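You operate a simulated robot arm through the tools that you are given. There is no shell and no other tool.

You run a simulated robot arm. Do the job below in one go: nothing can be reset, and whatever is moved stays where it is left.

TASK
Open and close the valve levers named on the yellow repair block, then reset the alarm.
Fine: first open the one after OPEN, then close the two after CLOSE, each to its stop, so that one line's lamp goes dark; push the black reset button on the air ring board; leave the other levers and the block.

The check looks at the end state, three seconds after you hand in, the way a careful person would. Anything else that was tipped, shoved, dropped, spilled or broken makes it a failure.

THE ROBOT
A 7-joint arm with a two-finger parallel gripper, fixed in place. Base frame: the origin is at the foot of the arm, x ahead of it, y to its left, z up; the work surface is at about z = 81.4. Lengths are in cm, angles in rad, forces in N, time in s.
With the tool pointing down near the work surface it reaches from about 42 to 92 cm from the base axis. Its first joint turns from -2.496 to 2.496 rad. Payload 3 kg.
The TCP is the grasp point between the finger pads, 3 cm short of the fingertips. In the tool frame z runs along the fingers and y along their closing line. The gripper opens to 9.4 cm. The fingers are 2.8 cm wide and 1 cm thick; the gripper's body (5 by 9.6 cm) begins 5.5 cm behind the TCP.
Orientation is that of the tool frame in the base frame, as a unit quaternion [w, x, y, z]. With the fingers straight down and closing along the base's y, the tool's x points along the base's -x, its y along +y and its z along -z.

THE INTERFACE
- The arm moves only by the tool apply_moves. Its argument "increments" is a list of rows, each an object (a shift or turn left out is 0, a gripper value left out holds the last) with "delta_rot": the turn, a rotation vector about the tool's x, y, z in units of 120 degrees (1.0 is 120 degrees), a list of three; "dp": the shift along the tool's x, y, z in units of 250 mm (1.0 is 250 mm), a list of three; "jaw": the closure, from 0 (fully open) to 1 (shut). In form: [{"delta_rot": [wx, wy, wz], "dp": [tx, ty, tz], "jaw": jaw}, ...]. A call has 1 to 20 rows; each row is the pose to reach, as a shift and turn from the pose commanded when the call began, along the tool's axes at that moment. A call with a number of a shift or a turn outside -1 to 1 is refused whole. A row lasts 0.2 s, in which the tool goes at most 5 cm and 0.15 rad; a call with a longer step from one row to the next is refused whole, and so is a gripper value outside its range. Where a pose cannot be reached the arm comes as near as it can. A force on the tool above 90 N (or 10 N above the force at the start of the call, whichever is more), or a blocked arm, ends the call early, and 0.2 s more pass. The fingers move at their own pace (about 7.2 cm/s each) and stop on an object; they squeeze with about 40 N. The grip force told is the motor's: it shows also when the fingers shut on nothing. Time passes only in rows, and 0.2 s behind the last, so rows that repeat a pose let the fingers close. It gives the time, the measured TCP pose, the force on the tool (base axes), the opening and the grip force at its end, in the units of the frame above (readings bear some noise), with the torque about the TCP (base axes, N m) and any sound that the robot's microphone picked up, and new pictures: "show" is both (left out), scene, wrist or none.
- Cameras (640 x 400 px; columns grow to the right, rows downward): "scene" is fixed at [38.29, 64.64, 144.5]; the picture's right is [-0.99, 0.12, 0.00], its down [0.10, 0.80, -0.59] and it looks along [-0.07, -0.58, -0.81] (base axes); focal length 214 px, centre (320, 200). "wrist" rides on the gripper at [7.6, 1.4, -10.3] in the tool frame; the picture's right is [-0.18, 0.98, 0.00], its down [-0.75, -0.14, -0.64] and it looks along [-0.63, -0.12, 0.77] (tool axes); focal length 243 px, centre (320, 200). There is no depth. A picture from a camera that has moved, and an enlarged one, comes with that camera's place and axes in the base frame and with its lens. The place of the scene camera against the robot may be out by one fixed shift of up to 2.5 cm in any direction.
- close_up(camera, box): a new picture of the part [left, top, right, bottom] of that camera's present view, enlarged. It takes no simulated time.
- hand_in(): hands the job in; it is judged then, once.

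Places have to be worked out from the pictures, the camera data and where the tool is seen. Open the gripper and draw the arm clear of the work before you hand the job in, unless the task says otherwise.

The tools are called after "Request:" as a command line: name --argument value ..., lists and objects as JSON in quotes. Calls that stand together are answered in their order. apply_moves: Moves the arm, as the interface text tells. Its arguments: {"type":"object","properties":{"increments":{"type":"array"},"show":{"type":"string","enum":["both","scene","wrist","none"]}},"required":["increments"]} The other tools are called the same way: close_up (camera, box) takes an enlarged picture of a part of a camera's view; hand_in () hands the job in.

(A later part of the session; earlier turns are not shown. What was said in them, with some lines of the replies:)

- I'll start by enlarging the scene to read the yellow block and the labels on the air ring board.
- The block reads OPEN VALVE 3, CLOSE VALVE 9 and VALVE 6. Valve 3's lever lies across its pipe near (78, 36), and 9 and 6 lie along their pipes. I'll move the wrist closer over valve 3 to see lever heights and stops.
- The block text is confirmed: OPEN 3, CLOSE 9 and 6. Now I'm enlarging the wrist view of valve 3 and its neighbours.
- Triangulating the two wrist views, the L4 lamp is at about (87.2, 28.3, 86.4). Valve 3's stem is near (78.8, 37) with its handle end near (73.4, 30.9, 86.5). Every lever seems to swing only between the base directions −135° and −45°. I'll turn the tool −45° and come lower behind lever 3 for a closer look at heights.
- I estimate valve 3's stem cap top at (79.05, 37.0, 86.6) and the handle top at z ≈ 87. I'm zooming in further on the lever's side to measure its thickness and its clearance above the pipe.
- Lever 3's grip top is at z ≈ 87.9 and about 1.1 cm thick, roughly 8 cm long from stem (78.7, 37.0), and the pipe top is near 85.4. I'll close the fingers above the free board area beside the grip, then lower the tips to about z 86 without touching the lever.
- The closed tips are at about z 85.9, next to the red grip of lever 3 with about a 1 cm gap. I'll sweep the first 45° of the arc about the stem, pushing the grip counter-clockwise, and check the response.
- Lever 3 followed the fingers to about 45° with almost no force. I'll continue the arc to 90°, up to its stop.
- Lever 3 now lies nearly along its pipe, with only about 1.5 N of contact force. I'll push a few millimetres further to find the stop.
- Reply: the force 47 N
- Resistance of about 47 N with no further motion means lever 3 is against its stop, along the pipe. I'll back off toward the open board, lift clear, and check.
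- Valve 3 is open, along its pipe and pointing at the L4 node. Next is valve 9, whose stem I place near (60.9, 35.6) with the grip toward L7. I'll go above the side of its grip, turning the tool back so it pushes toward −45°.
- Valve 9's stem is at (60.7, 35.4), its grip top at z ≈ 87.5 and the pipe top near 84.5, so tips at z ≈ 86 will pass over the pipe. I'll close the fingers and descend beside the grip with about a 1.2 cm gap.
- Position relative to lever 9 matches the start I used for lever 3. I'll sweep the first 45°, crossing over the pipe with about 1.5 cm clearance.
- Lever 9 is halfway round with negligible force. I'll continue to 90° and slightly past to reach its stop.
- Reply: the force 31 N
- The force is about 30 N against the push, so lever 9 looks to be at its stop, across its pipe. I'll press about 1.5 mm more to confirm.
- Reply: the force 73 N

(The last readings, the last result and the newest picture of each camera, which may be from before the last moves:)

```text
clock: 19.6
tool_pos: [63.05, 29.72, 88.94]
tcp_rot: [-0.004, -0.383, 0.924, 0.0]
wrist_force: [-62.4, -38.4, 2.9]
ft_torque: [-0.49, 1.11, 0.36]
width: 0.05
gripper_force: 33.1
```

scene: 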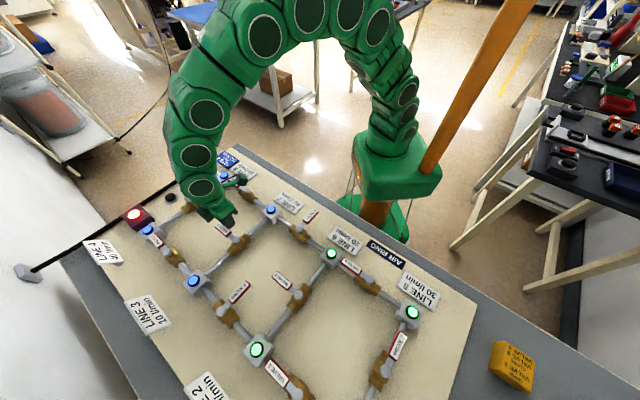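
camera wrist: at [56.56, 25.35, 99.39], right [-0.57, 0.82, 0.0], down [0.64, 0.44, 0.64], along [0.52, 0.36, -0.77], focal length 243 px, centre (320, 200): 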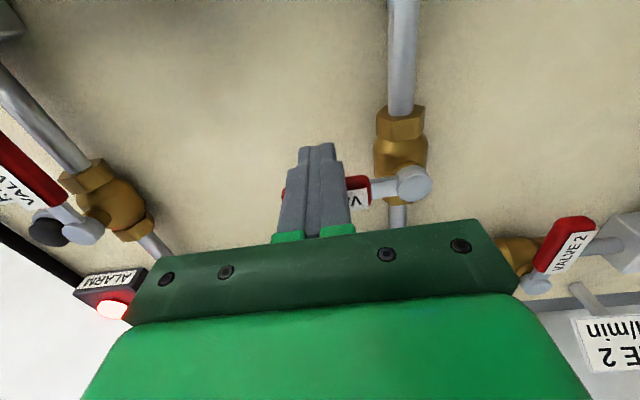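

Force rose to about 73 N with no motion, so valve 9 is closed at its stop. I'll back off, lift, and go above the inner side of valve 6's grip near (66, 15), keeping this orientation so the tool's +x face will push it.

Request:
apply_moves --increments '[{"dp": [0.03, 0, 0], "jaw": 1}, {"dp": [0.1, 0, 0], "jaw": 1}, {"dp": [0.1, 0, -0.15], "jaw": 1}, {"dp": [0.1, 0, -0.3], "jaw": 1}, {"dp": [0.1, 0, -0.4], "jaw": 1}, {"dp": [0.156, -0.124, -0.4], "jaw": 1}, {"dp": [0.213, -0.248, -0.4], "jaw": 1}, {"dp": [0.269, -0.372, -0.4], "jaw": 1}, {"dp": [0.325, -0.495, -0.4], "jaw": 1}, {"dp": [0.325, -0.495, -0.4], "jaw": 1}]' --show "both"

Request:
close_up --camera "wrist" --box '[200, 0, 440, 150]'

Request:
close_up --camera "scene" --box '[120, 140, 320, 270]'

```text
clock: 21.8
tool_pos: [66.01, 15.34, 99.2]
tcp_rot: [-0.001, -0.383, 0.924, 0.0]
wrist_force: [-0.3, -0.6, -1.1]
ft_torque: [-0.03, 0.01, 0.03]
width: 0.01
gripper_force: 33.5
camera wrist: at [59.61, 10.94, 109.54], right [-0.57, 0.82, 0.0], down [0.63, 0.43, 0.64], along [0.53, 0.36, -0.77], focal length 243 px, centre (320, 200)
```

scene: 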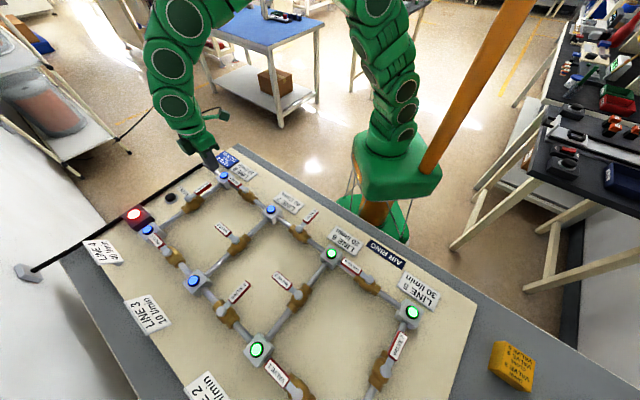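
wrist: 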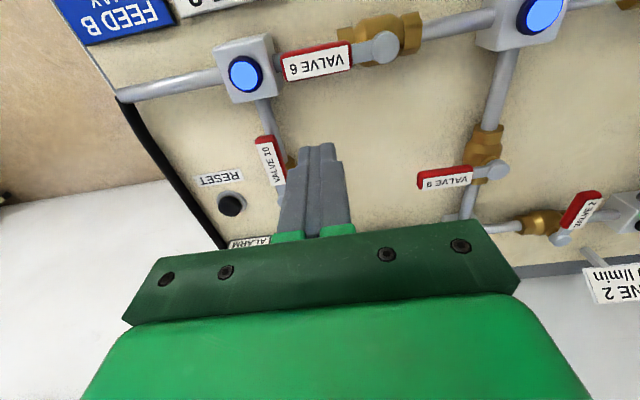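

```text
2.67 times, centred on (320, 75) of wrist
camera zoom: at [59.61, 10.94, 109.54], right [-0.57, 0.82, 0.0], down [0.63, 0.43, 0.64], along [0.53, 0.36, -0.77], focal length 647 px, centre (320, 533)
```

zoom: 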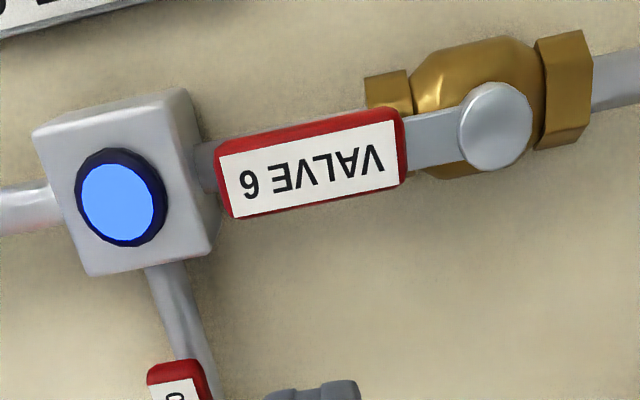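

```text
3.08 times, centred on (220, 205) of scene
camera zoom: at [38.29, 64.64, 144.5], right [-0.99, 0.12, 0.0], down [0.1, 0.8, -0.59], along [-0.07, -0.58, -0.81], focal length 660 px, centre (628, 185)
```

zoom: 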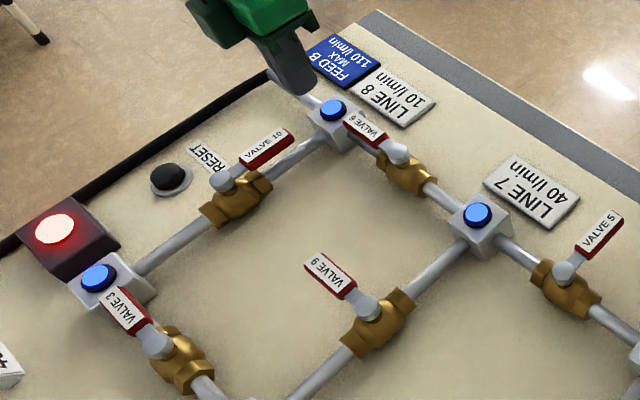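

Valve 9 now sits across its pipe. Valve 6's stem is near (59.2, 17.1) with the grip toward L8, and the pre-push spot is already about 1.2 cm off the inner side of the grip. I'll descend with closed fingers.

Request:
apply_moves --increments '[{"dp": [0, 0.009, 0.1], "jaw": 1}, {"dp": [0, 0.009, 0.2], "jaw": 1}, {"dp": [0, 0.009, 0.3], "jaw": 1}, {"dp": [0, 0.009, 0.37], "jaw": 1}, {"dp": [0, 0.009, 0.405], "jaw": 1}, {"dp": [0, 0.009, 0.405], "jaw": 1}]' --show "both"

Request:
close_up --camera "wrist" --box '[180, 0, 460, 200]'

Request:
close_up --camera "scene" --box '[160, 130, 300, 230]'

```text
clock: 23.2
tool_pos: [66.09, 15.8, 88.97]
tcp_rot: [0.001, -0.382, 0.924, 0.0]
wrist_force: [-0.2, -0.6, -0.2]
ft_torque: [-0.03, 0.02, -0.02]
width: 0.0
gripper_force: 33.6
camera wrist: at [59.61, 11.26, 99.38], right [-0.57, 0.82, 0.0], down [0.63, 0.43, 0.64], along [0.53, 0.36, -0.77], focal length 243 px, centre (320, 200)
```

scene: 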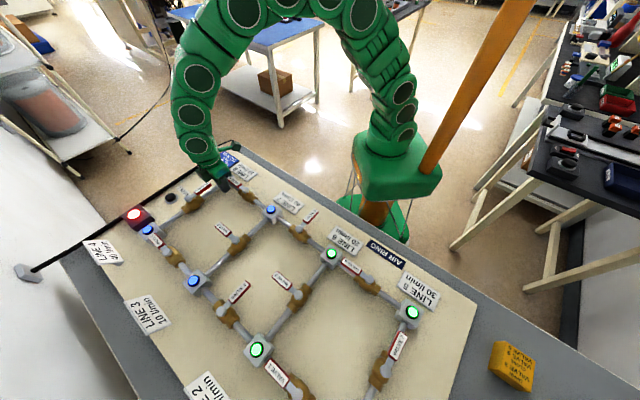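
wrist: 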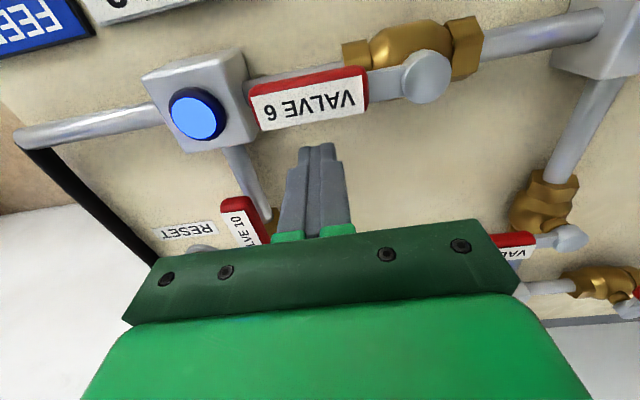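

```text
2.00 times, centred on (320, 100) of wrist
camera zoom: at [59.61, 11.26, 99.38], right [-0.57, 0.82, 0.0], down [0.63, 0.43, 0.64], along [0.53, 0.36, -0.77], focal length 485 px, centre (320, 400)
```

zoom: 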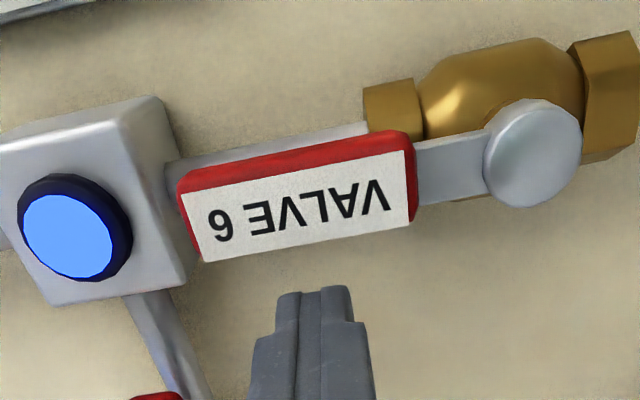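

```text
4.00 times, centred on (230, 180) of scene
camera zoom: at [38.29, 64.64, 144.5], right [-0.99, 0.12, 0.0], down [0.1, 0.8, -0.59], along [-0.07, -0.58, -0.81], focal length 858 px, centre (680, 280)
```

zoom: 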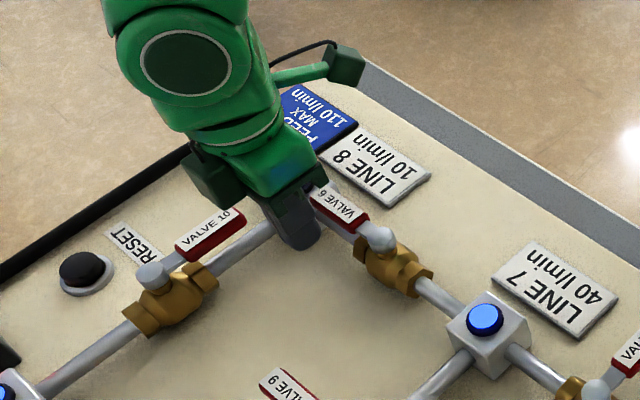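

Fingertips are beside lever 6's grip at about z 86, and the path over the pipe is clear. I'll sweep it clockwise for the first 45°.

Request:
apply_moves --increments '[{"dp": [0.056, 0, 0], "jaw": 1}, {"dp": [0.0871, -0.0103, 0], "delta_rot": [0, 0, 0.0625], "jaw": 1}, {"dp": [0.1192, -0.0164, 0], "delta_rot": [0, 0, 0.125], "jaw": 1}, {"dp": [0.152, -0.0183, 0], "delta_rot": [0, 0, 0.1875], "jaw": 1}, {"dp": [0.1846, -0.0159, 0], "delta_rot": [0, 0, 0.25], "jaw": 1}, {"dp": [0.2167, -0.0093, 0], "delta_rot": [0, 0, 0.3125], "jaw": 1}, {"dp": [0.2476, 0.0015, 0], "delta_rot": [0, 0, 0.375], "jaw": 1}]' --show "both"

Request:
close_up --camera "wrist" --box '[180, 0, 460, 200]'

Request:
close_up --camera "scene" --box '[180, 130, 320, 230]'

```text
clock: 24.8
tool_pos: [61.87, 11.17, 88.89]
tcp_rot: [0.0, 0.001, 1.0, 0.0]
wrist_force: [0.6, -0.1, 0.4]
ft_torque: [-0.04, -0.03, 0.02]
width: 0.0
gripper_force: 33.1
camera wrist: at [54.06, 12.6, 99.33], right [0.19, 0.98, 0.0], down [0.75, -0.14, 0.64], along [0.63, -0.12, -0.77], focal length 243 px, centre (320, 200)
```

scene: 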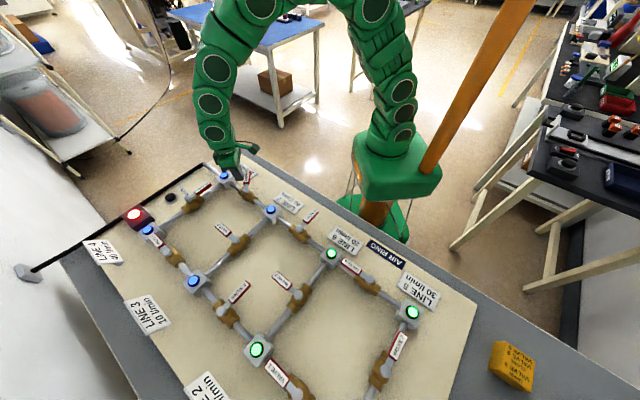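
wrist: 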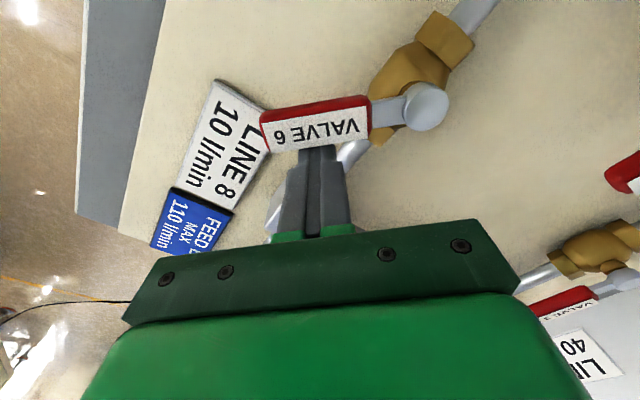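

```text
2.00 times, centred on (320, 100) of wrist
camera zoom: at [54.06, 12.6, 99.33], right [0.19, 0.98, 0.0], down [0.75, -0.14, 0.64], along [0.63, -0.12, -0.77], focal length 485 px, centre (320, 400)
```

zoom: 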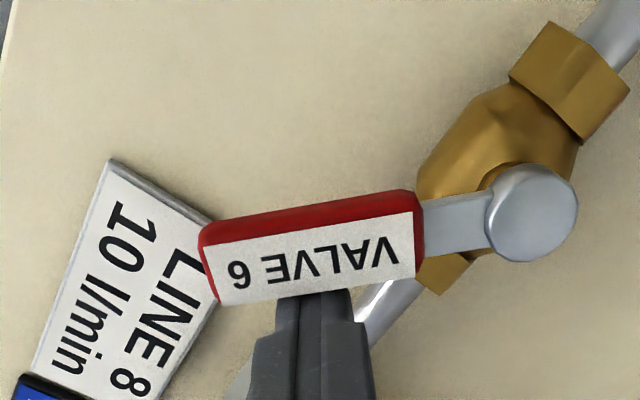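

```text
4.00 times, centred on (250, 180) of scene
camera zoom: at [38.29, 64.64, 144.5], right [-0.99, 0.12, 0.0], down [0.1, 0.8, -0.59], along [-0.07, -0.58, -0.81], focal length 858 px, centre (600, 280)
```

zoom: 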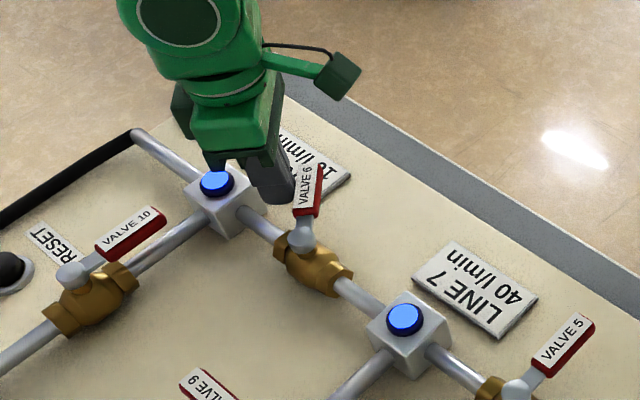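

Lever 6 is following nicely, clear of the LINE 8 plate. I'll continue to 90°.

Request:
apply_moves --increments '[{"dp": [0.0311, -0.0103, 0], "delta_rot": [0, 0, 0.0625], "jaw": 1}, {"dp": [0.0632, -0.0164, 0], "delta_rot": [0, 0, 0.125], "jaw": 1}, {"dp": [0.096, -0.0184, 0], "delta_rot": [0, 0, 0.1875], "jaw": 1}, {"dp": [0.1286, -0.0159, 0], "delta_rot": [0, 0, 0.25], "jaw": 1}, {"dp": [0.1606, -0.0093, 0], "delta_rot": [0, 0, 0.3125], "jaw": 1}, {"dp": [0.1916, 0.0015, 0], "delta_rot": [0, 0, 0.375], "jaw": 1}]' --show "both"

Request:
close_up --camera "wrist" --box '[180, 0, 460, 200]'

Request:
close_up --camera "scene" --box '[180, 130, 320, 230]'

```text
clock: 26.2
tool_pos: [57.04, 11.17, 88.89]
tcp_rot: [0.001, 0.384, 0.923, -0.001]
wrist_force: [12.4, -13.5, -4.2]
ft_torque: [-0.18, -0.45, -0.01]
width: 0.01
gripper_force: 32.7
camera wrist: at [52.53, 17.54, 99.21], right [0.83, 0.56, 0.0], down [0.43, -0.63, 0.64], along [0.36, -0.53, -0.77], focal length 243 px, centre (320, 200)
```

scene: 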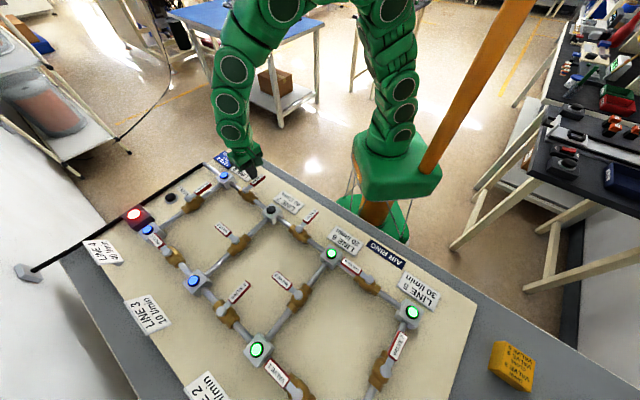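
wrist: 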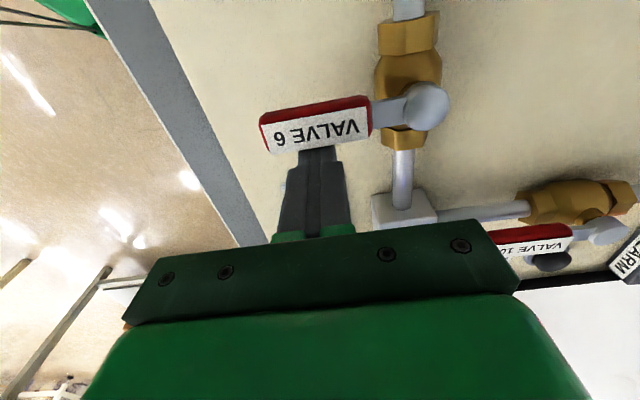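

```text
2.00 times, centred on (320, 100) of wrist
camera zoom: at [52.53, 17.54, 99.21], right [0.83, 0.56, 0.0], down [0.43, -0.63, 0.64], along [0.36, -0.53, -0.77], focal length 485 px, centre (320, 400)
```

zoom: 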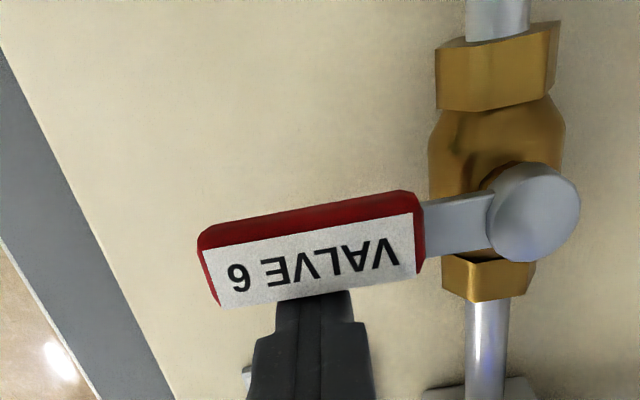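

```text
4.00 times, centred on (250, 180) of scene
camera zoom: at [38.29, 64.64, 144.5], right [-0.99, 0.12, 0.0], down [0.1, 0.8, -0.59], along [-0.07, -0.58, -0.81], focal length 858 px, centre (600, 280)
```

zoom: 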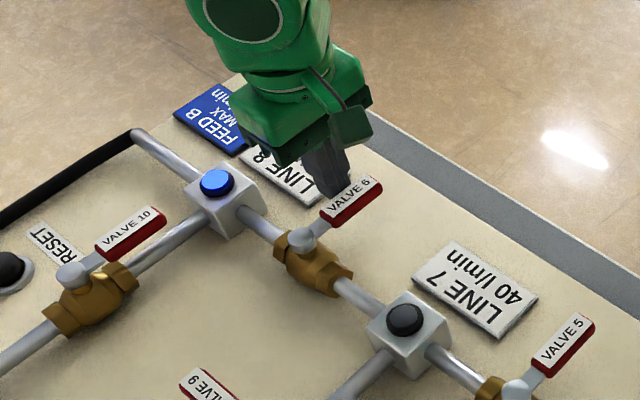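

Line 7's lamp has gone dark and the force has started rising (about 18 N). I'll press 2 mm more to seat valve 6 firmly on its stop.

Request:
apply_moves --increments '[{"dp": [0.005, 0, 0], "jaw": 1}, {"dp": [0.009, 0, 0], "jaw": 1}]' --show "none"

```text
clock: 26.8
tool_pos: [56.92, 11.1, 88.91]
tcp_rot: [0.001, 0.382, 0.924, 0.0]
wrist_force: [38.1, -49.6, -21.2]
ft_torque: [-1.13, -1.05, 0.03]
width: 0.0
gripper_force: 33.3
```

Force rose to about 63 N with no motion, so valve 6 is closed at its stop and line 7 is dark. I'll back off, lift, and travel to above the reset button, estimated at (86.5, 13.5).

Request:
apply_moves --increments '[{"dp": [-0.03, 0, 0], "jaw": 1}, {"dp": [-0.1, 0, 0], "jaw": 1}, {"dp": [-0.1, 0, -0.15], "jaw": 1}, {"dp": [-0.1, 0, -0.3], "jaw": 1}, {"dp": [-0.1, 0, -0.404], "jaw": 1}, {"dp": [-0.177, 0.1056, -0.404], "delta_rot": [0, 0, -0.0469], "jaw": 1}, {"dp": [-0.254, 0.2112, -0.404], "delta_rot": [0, 0, -0.0938], "jaw": 1}, {"dp": [-0.331, 0.3168, -0.404], "delta_rot": [0, 0, -0.1407], "jaw": 1}, {"dp": [-0.408, 0.4224, -0.404], "delta_rot": [0, 0, -0.1876], "jaw": 1}, {"dp": [-0.485, 0.528, -0.404], "delta_rot": [0, 0, -0.2345], "jaw": 1}, {"dp": [-0.562, 0.6336, -0.404], "delta_rot": [0, 0, -0.2814], "jaw": 1}, {"dp": [-0.639, 0.7392, -0.404], "delta_rot": [0, 0, -0.3283], "jaw": 1}, {"dp": [-0.716, 0.845, -0.404], "delta_rot": [0, 0, -0.375], "jaw": 1}, {"dp": [-0.716, 0.845, -0.404], "delta_rot": [0, 0, -0.375], "jaw": 1}]' --show "both"

Request:
close_up --camera "wrist" --box '[200, 40, 440, 190]'

Request:
close_up --camera "scene" --box '[100, 140, 300, 270]'

```text
clock: 29.8
tool_pos: [84.41, 13.69, 98.9]
tcp_rot: [0.0, -0.001, 1.0, 0.0]
wrist_force: [0.5, 0.6, -0.9]
ft_torque: [-0.01, 0.0, 0.03]
width: 0.0
gripper_force: 33.3
camera wrist: at [76.74, 15.04, 109.29], right [0.18, 0.98, 0.0], down [0.75, -0.14, 0.64], along [0.63, -0.12, -0.77], focal length 243 px, centre (320, 200)
```

scene: 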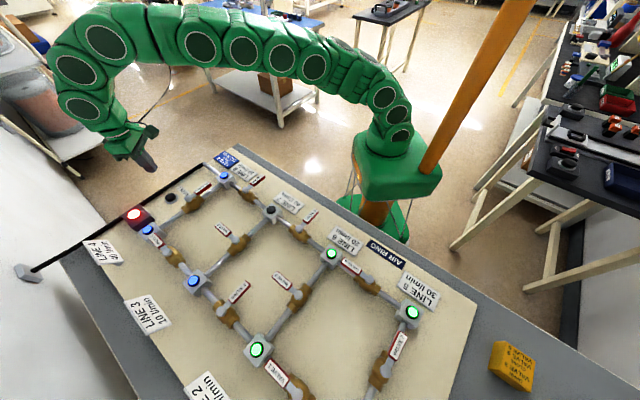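
wrist: 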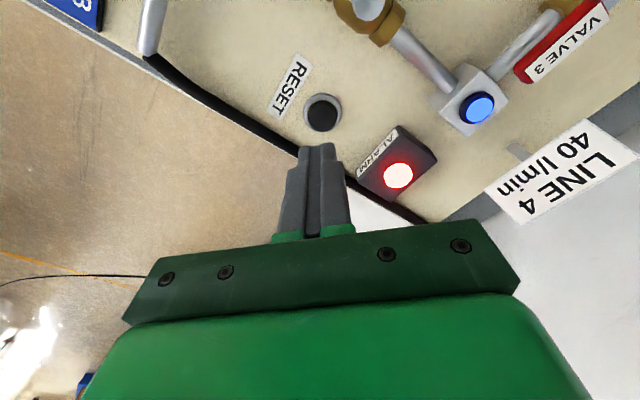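

```text
2.67 times, centred on (320, 115) of wrist
camera zoom: at [76.74, 15.04, 109.29], right [0.18, 0.98, 0.0], down [0.75, -0.14, 0.64], along [0.63, -0.12, -0.77], focal length 647 px, centre (320, 427)
```

zoom: 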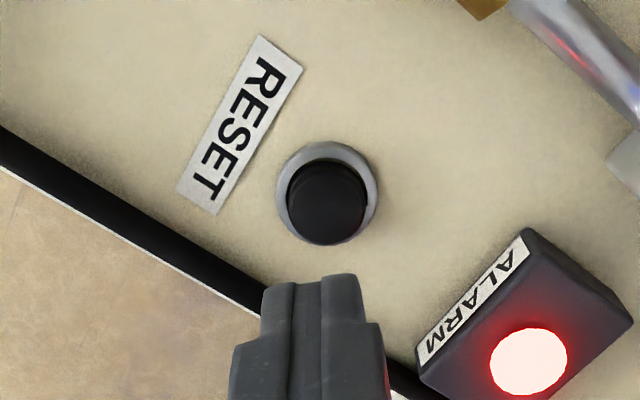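

```text
3.08 times, centred on (200, 205) of scene
camera zoom: at [38.29, 64.64, 144.5], right [-0.99, 0.12, 0.0], down [0.1, 0.8, -0.59], along [-0.07, -0.58, -0.81], focal length 660 px, centre (689, 185)
```

zoom: 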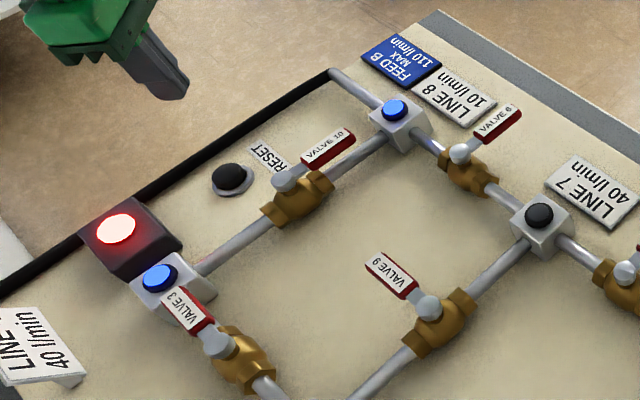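

Valves 3, 9 and 6 are all set and line 7 is dark. The reset button is about 3.5 cm wide, centred near (86.8, 13.5) with its top around z 82.5–83. I'll move directly above it and lower the closed tips to about z 84.5.

Request:
apply_moves --increments '[{"dp": [-0.05, -0.004, 0], "jaw": 1}, {"dp": [-0.0956, -0.0076, 0.08], "jaw": 1}, {"dp": [-0.0956, -0.0076, 0.2], "jaw": 1}, {"dp": [-0.0956, -0.0076, 0.32], "jaw": 1}, {"dp": [-0.0956, -0.0076, 0.4], "jaw": 1}, {"dp": [-0.0956, -0.0076, 0.44], "jaw": 1}, {"dp": [-0.0956, -0.0076, 0.456], "jaw": 1}, {"dp": [-0.0956, -0.0076, 0.456], "jaw": 1}]' --show "both"

Request:
close_up --camera "wrist" --box '[240, 80, 400, 200]'

Request:
close_up --camera "scene" --box '[110, 150, 230, 240]'

```text
clock: 31.6
tool_pos: [86.84, 13.47, 87.63]
tcp_rot: [0.0, 0.0, 1.0, 0.0]
wrist_force: [0.2, -0.8, -0.4]
ft_torque: [0.01, 0.0, 0.04]
width: 0.0
gripper_force: 33.2
camera wrist: at [79.06, 14.91, 97.95], right [0.18, 0.98, 0.0], down [0.75, -0.14, 0.64], along [0.63, -0.12, -0.77], focal length 243 px, centre (320, 200)
```

scene: 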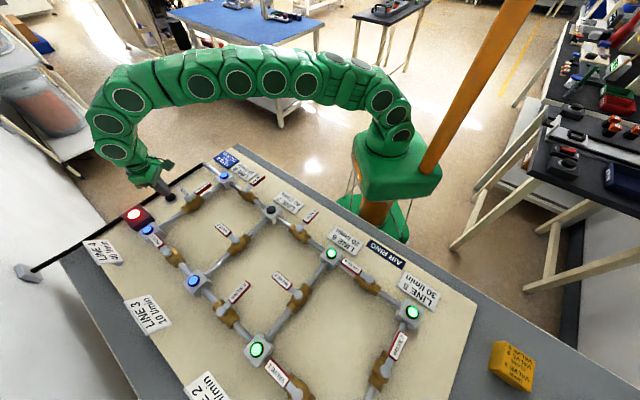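
wrist: 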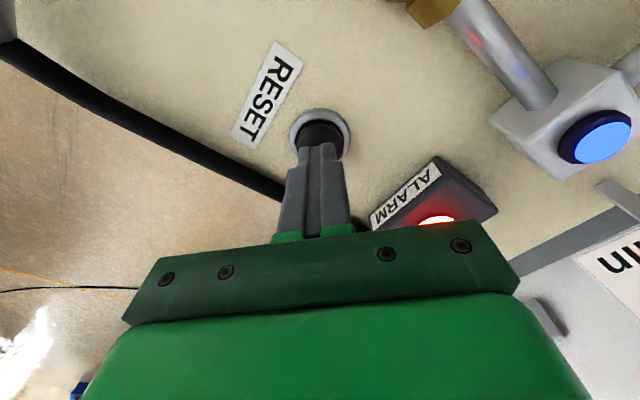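

```text
3.33 times, centred on (320, 140) of wrist
camera zoom: at [79.06, 14.91, 97.95], right [0.18, 0.98, 0.0], down [0.75, -0.14, 0.64], along [0.63, -0.12, -0.77], focal length 809 px, centre (320, 400)
```

zoom: 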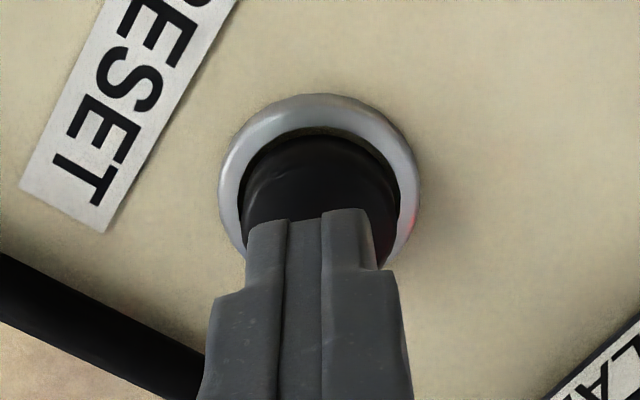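

```text
4.44 times, centred on (170, 195) of scene
camera zoom: at [38.29, 64.64, 144.5], right [-0.99, 0.12, 0.0], down [0.1, 0.8, -0.59], along [-0.07, -0.58, -0.81], focal length 953 px, centre (987, 222)
```

zoom: 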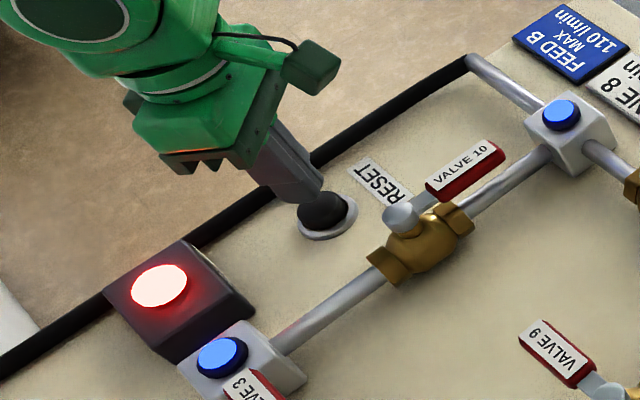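

The tips are centred over the black button at about z 84.6, with no contact yet. I'll press down in 2 mm steps and watch the force.

Request:
apply_moves --increments '[{"dp": [0.012, 0, 0.01], "jaw": 1}, {"dp": [0.012, 0, 0.02], "jaw": 1}, {"dp": [0.012, 0, 0.028], "jaw": 1}, {"dp": [0.012, 0, 0.036], "jaw": 1}]' --show "both"

Request:
close_up --camera "scene" --box '[110, 150, 230, 240]'

```text
clock: 32.6
tool_pos: [86.47, 13.51, 86.76]
tcp_rot: [0.0, -0.001, 1.0, 0.0]
wrist_force: [-0.8, 0.4, 0.0]
ft_torque: [0.02, -0.03, 0.0]
width: 0.01
gripper_force: 33.0
camera wrist: at [78.75, 14.99, 97.04], right [0.18, 0.98, 0.0], down [0.75, -0.14, 0.64], along [0.63, -0.12, -0.77], focal length 243 px, centre (320, 200)
```

scene: 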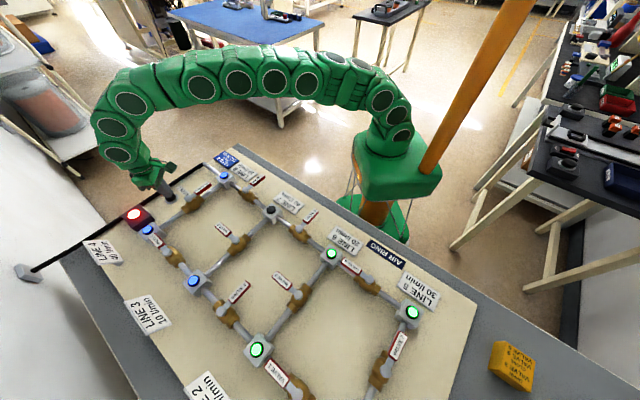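
wrist: 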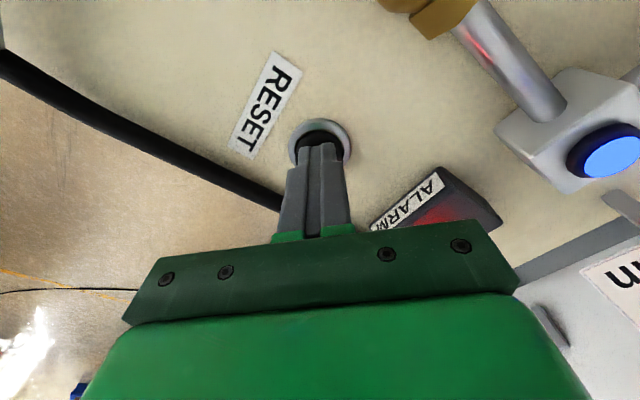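

```text
4.44 times, centred on (170, 195) of scene
camera zoom: at [38.29, 64.64, 144.5], right [-0.99, 0.12, 0.0], down [0.1, 0.8, -0.59], along [-0.07, -0.58, -0.81], focal length 953 px, centre (987, 222)
```

zoom: 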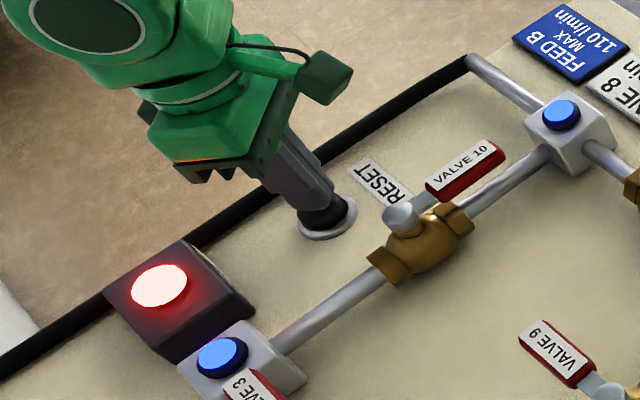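

Still no contact at tip height z ≈ 83.8. I'll keep pressing down in small steps.

Request:
apply_moves --increments '[{"dp": [0, 0, 0.006], "jaw": 1}, {"dp": [0, 0, 0.012], "jaw": 1}, {"dp": [0, 0, 0.018], "jaw": 1}, {"dp": [0, 0, 0.024], "jaw": 1}]' --show "both"

Request:
close_up --camera "scene" --box '[110, 150, 230, 240]'

```text
clock: 33.6
tool_pos: [86.55, 13.53, 86.15]
tcp_rot: [-0.001, -0.001, 1.0, 0.0]
wrist_force: [-0.6, -0.2, 0.0]
ft_torque: [0.01, 0.01, -0.01]
width: 0.0
gripper_force: 32.9
camera wrist: at [78.77, 14.92, 96.47], right [0.18, 0.98, 0.0], down [0.75, -0.14, 0.64], along [0.63, -0.12, -0.77], focal length 243 px, centre (320, 200)
```

scene: 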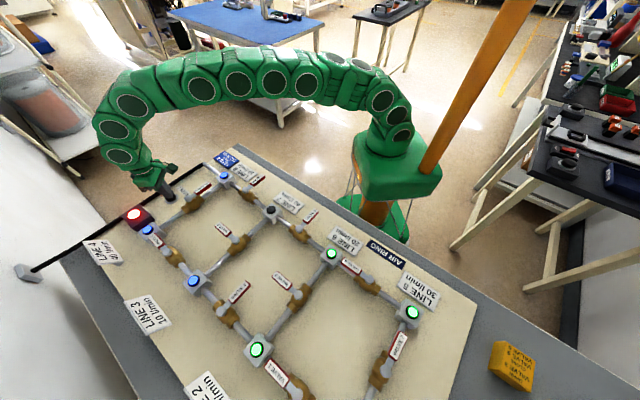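
wrist: 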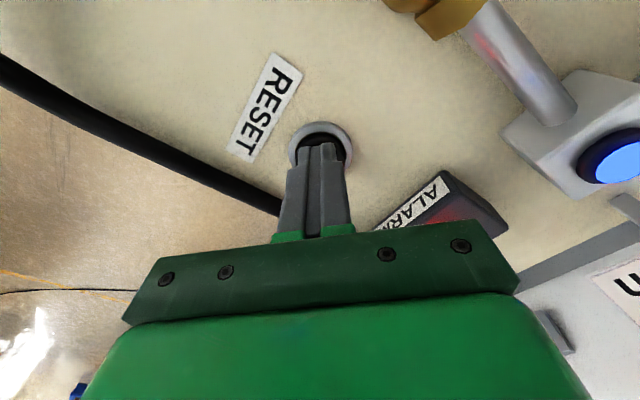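

```text
4.44 times, centred on (170, 195) of scene
camera zoom: at [38.29, 64.64, 144.5], right [-0.99, 0.12, 0.0], down [0.1, 0.8, -0.59], along [-0.07, -0.58, -0.81], focal length 953 px, centre (987, 222)
```

zoom: 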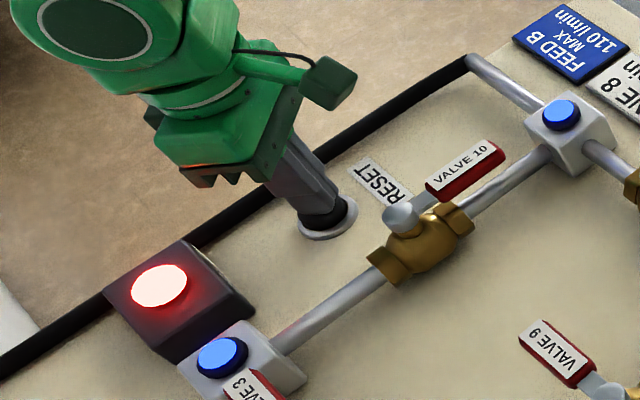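

Tips are at z ≈ 83.15 and the force is still zero. I'll keep going down in 1.5 mm steps.

Request:
apply_moves --increments '[{"dp": [0, 0, 0.006], "jaw": 1}, {"dp": [0, 0, 0.012], "jaw": 1}, {"dp": [0, 0, 0.016], "jaw": 1}]' --show "both"

Request:
close_up --camera "scene" --box '[110, 150, 230, 240]'

Request:
close_up --camera "wrist" --box '[240, 80, 400, 200]'

```text
clock: 34.4
tool_pos: [86.47, 13.46, 85.71]
tcp_rot: [0.0, 0.0, 1.0, 0.0]
wrist_force: [0.4, -1.2, 2.3]
ft_torque: [-0.03, -0.04, 0.02]
width: 0.0
gripper_force: 33.2
camera wrist: at [78.79, 14.95, 96.06], right [0.18, 0.98, 0.0], down [0.75, -0.14, 0.64], along [0.63, -0.12, -0.77], focal length 243 px, centre (320, 200)
```

scene: 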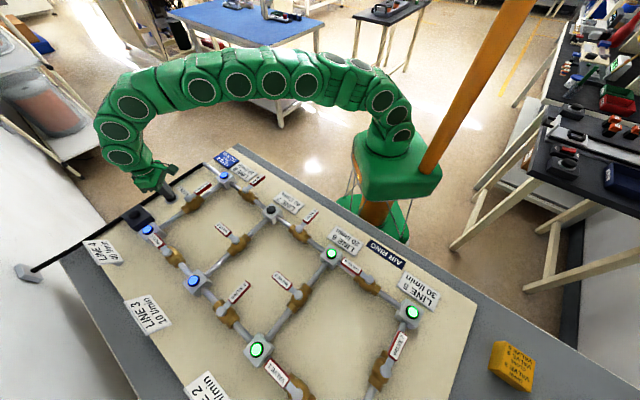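
wrist: 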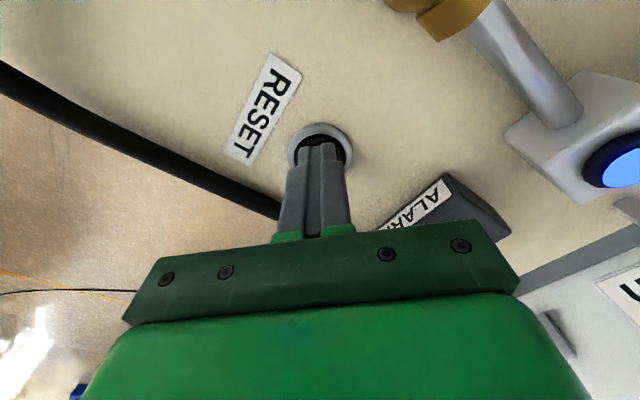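

```text
4.44 times, centred on (170, 195) of scene
camera zoom: at [38.29, 64.64, 144.5], right [-0.99, 0.12, 0.0], down [0.1, 0.8, -0.59], along [-0.07, -0.58, -0.81], focal length 953 px, centre (987, 222)
```

zoom: 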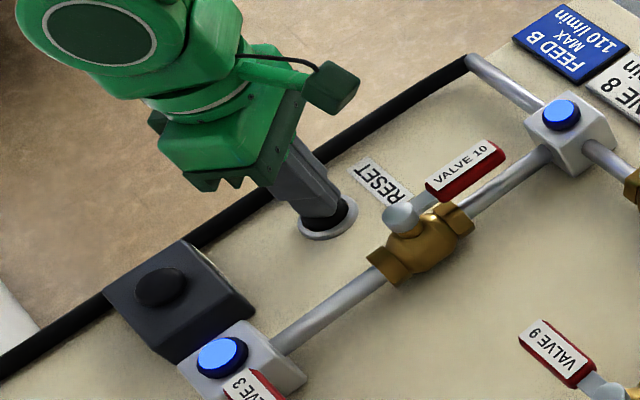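

```text
3.33 times, centred on (320, 140) of wrist
camera zoom: at [78.79, 14.95, 96.06], right [0.18, 0.98, 0.0], down [0.75, -0.14, 0.64], along [0.63, -0.12, -0.77], focal length 809 px, centre (320, 400)
```

zoom: 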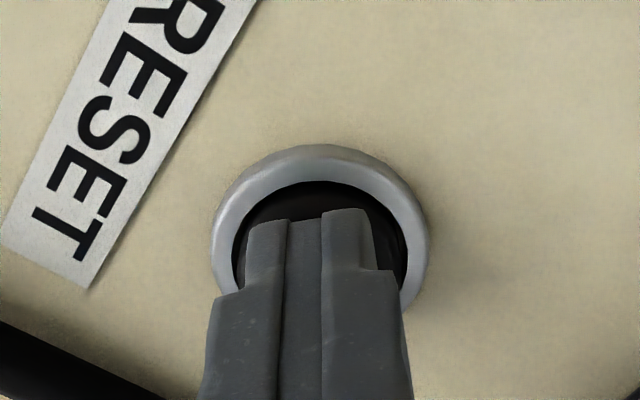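

The alarm lamp went dark as the button was pressed. I'll lift straight off the button, rise clear, and check that the alarm stays off.

Request:
apply_moves --increments '[{"dp": [0, 0, -0.02], "jaw": 1}, {"dp": [0, 0, -0.1], "jaw": 1}, {"dp": [0, 0, -0.25], "jaw": 1}, {"dp": [0, 0, -0.42], "jaw": 1}, {"dp": [0, 0, -0.6], "jaw": 0.5}, {"dp": [0.1, 0, -0.75], "jaw": 0}, {"dp": [0.25, 0, -0.85], "jaw": 0}, {"dp": [0.4, 0, -0.95], "jaw": 0}, {"dp": [0.5, 0, -1.0], "jaw": 0}, {"dp": [0.5, 0, -1.0], "jaw": 0}]' --show "both"

Request:
close_up --camera "scene" --box '[100, 140, 300, 270]'

Request:
close_up --camera "scene" --box '[200, 200, 460, 400]'

Request:
close_up --camera "wrist" --box '[180, 0, 640, 240]'

```text
clock: 36.6
tool_pos: [74.05, 13.73, 110.85]
tcp_rot: [0.0, 0.0, 1.0, 0.0]
wrist_force: [-0.9, -0.4, 0.5]
ft_torque: [0.0, -0.01, 0.02]
width: 9.39
gripper_force: 0.1
camera wrist: at [66.38, 15.12, 121.18], right [0.18, 0.98, 0.0], down [0.75, -0.14, 0.64], along [0.63, -0.12, -0.77], focal length 243 px, centre (320, 200)
```

scene: 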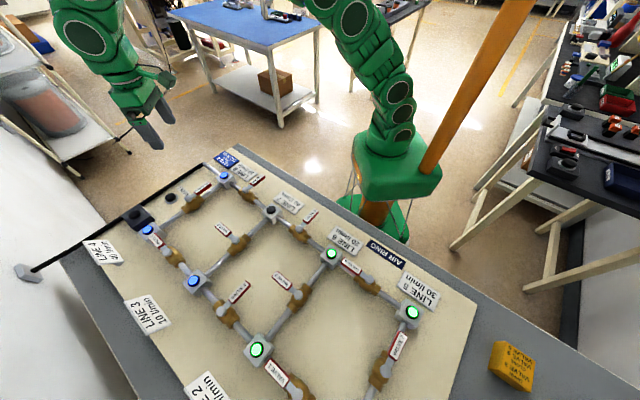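
wrist: 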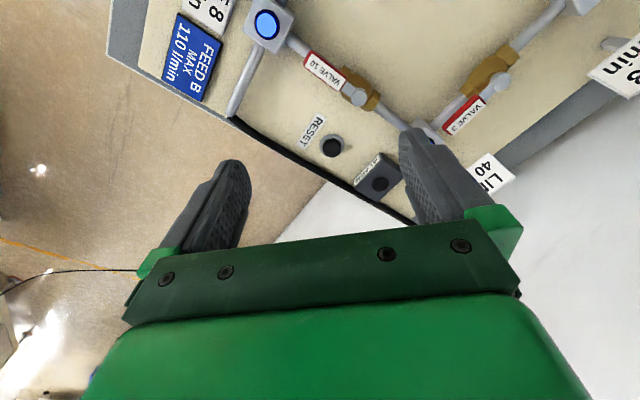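

```text
3.08 times, centred on (200, 205) of scene
camera zoom: at [38.29, 64.64, 144.5], right [-0.99, 0.12, 0.0], down [0.1, 0.8, -0.59], along [-0.07, -0.58, -0.81], focal length 660 px, centre (689, 185)
```

zoom: 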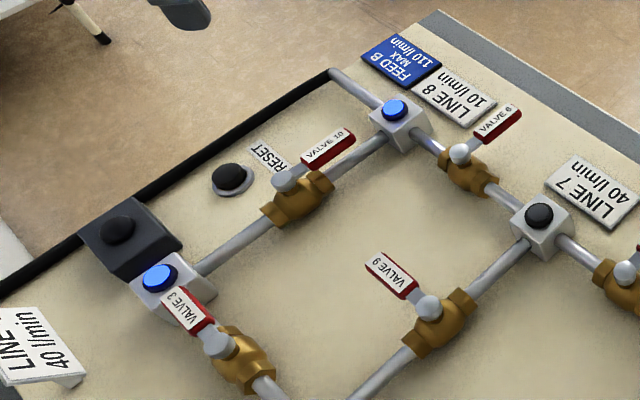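

```text
2.00 times, centred on (330, 300) of scene
camera zoom: at [38.29, 64.64, 144.5], right [-0.99, 0.12, 0.0], down [0.1, 0.8, -0.59], along [-0.07, -0.58, -0.81], focal length 429 px, centre (300, 0)
```

zoom: 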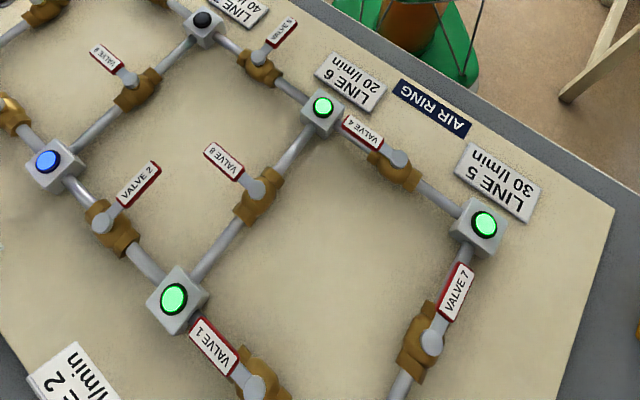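

```text
1.39 times, centred on (410, 120) of wrist
camera zoom: at [66.38, 15.12, 121.18], right [0.18, 0.98, 0.0], down [0.75, -0.14, 0.64], along [0.63, -0.12, -0.77], focal length 338 px, centre (195, 311)
```

zoom: 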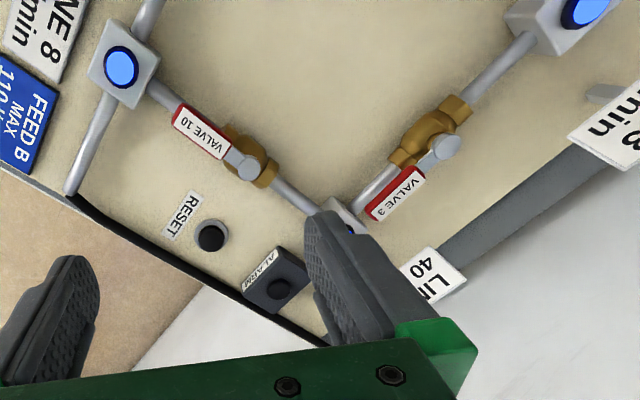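

The alarm stays dark, line 7 is the only dark line, the levers are as required, and the others and the block are untouched. I'll draw the arm back and up, then check once more before handing in.

Request:
apply_moves --increments '[{"dp": [0.1, 0.05, -0.1], "jaw": 0}, {"dp": [0.2, 0.1, -0.2], "jaw": 0}, {"dp": [0.3, 0.15, -0.3], "jaw": 0}, {"dp": [0.4, 0.2, -0.4], "jaw": 0}, {"dp": [0.4, 0.2, -0.4], "jaw": 0}, {"dp": [0.4, 0.2, -0.4], "jaw": 0}, {"dp": [0.4, 0.2, -0.4], "jaw": 0}, {"dp": [0.4, 0.2, -0.4], "jaw": 0}]' --show "both"

Request:
close_up --camera "scene" --box '[100, 140, 340, 290]'

```text
clock: 38.4
tool_pos: [64.23, 18.58, 120.74]
tcp_rot: [0.0, 0.0, 1.0, 0.0]
wrist_force: [0.6, 0.0, -0.2]
ft_torque: [0.02, 0.03, -0.03]
width: 9.42
gripper_force: 0.0
camera wrist: at [56.46, 19.92, 131.09], right [0.18, 0.98, 0.0], down [0.75, -0.14, 0.64], along [0.63, -0.12, -0.77], focal length 243 px, centre (320, 200)
```

scene: 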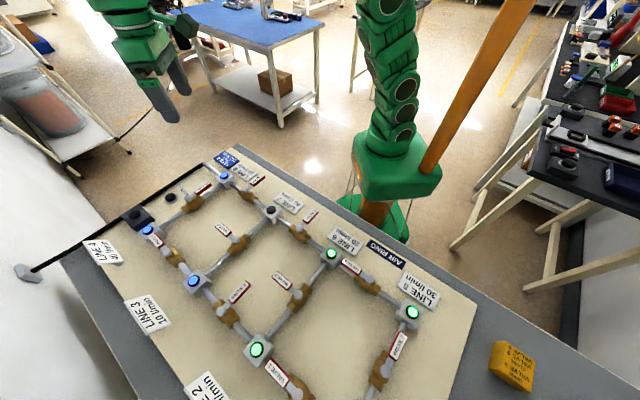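
wrist: 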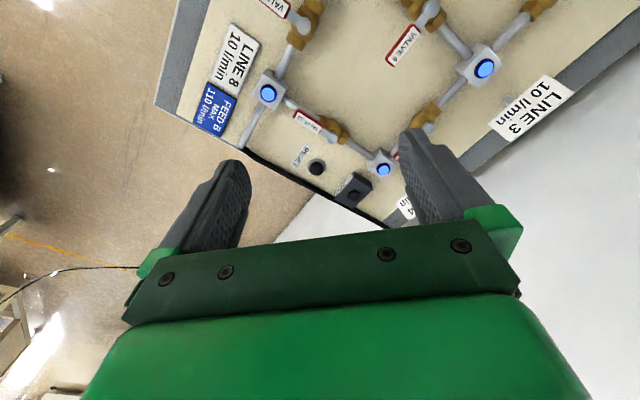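

```text
2.67 times, centred on (220, 215) of scene
camera zoom: at [38.29, 64.64, 144.5], right [-0.99, 0.12, 0.0], down [0.1, 0.8, -0.59], along [-0.07, -0.58, -0.81], focal length 572 px, centre (587, 160)
```

zoom: 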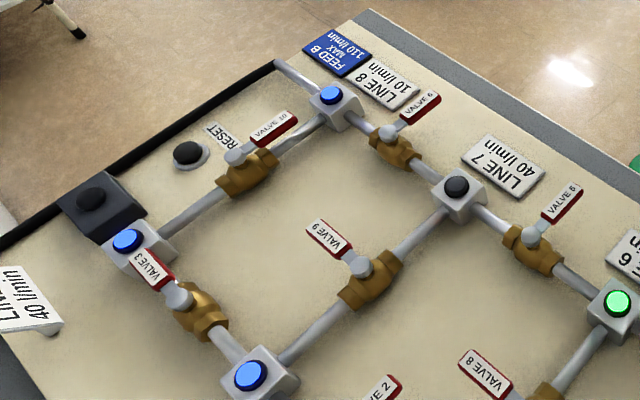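

Everything holds: valve 3 is open, valves 9 and 6 are closed, only line 7 is dark, and the alarm is off. The gripper is open and the arm is clear, so I'm handing in.

Request:
hand_in

```text
The job is handed in.
```

The job is done and handed in. Valve 3 is open, valves 9 and 6 are closed, and the alarm is reset.

- **Levers:** I opened valve 3 first, then closed 9 and 6. I pressed each one until it stopped moving against a firm push, so all three are at their stops.
- **Lamps:** Line 7 is the only dark line; every other line lamp I could see in the last pictures is still lit.
- **Alarm:** I pressed the black reset button until the alarm lamp went out. It stayed dark after I lifted off.
- **Everything else:** The other levers and the yellow block look untouched. The arm is raised clear with the gripper open.
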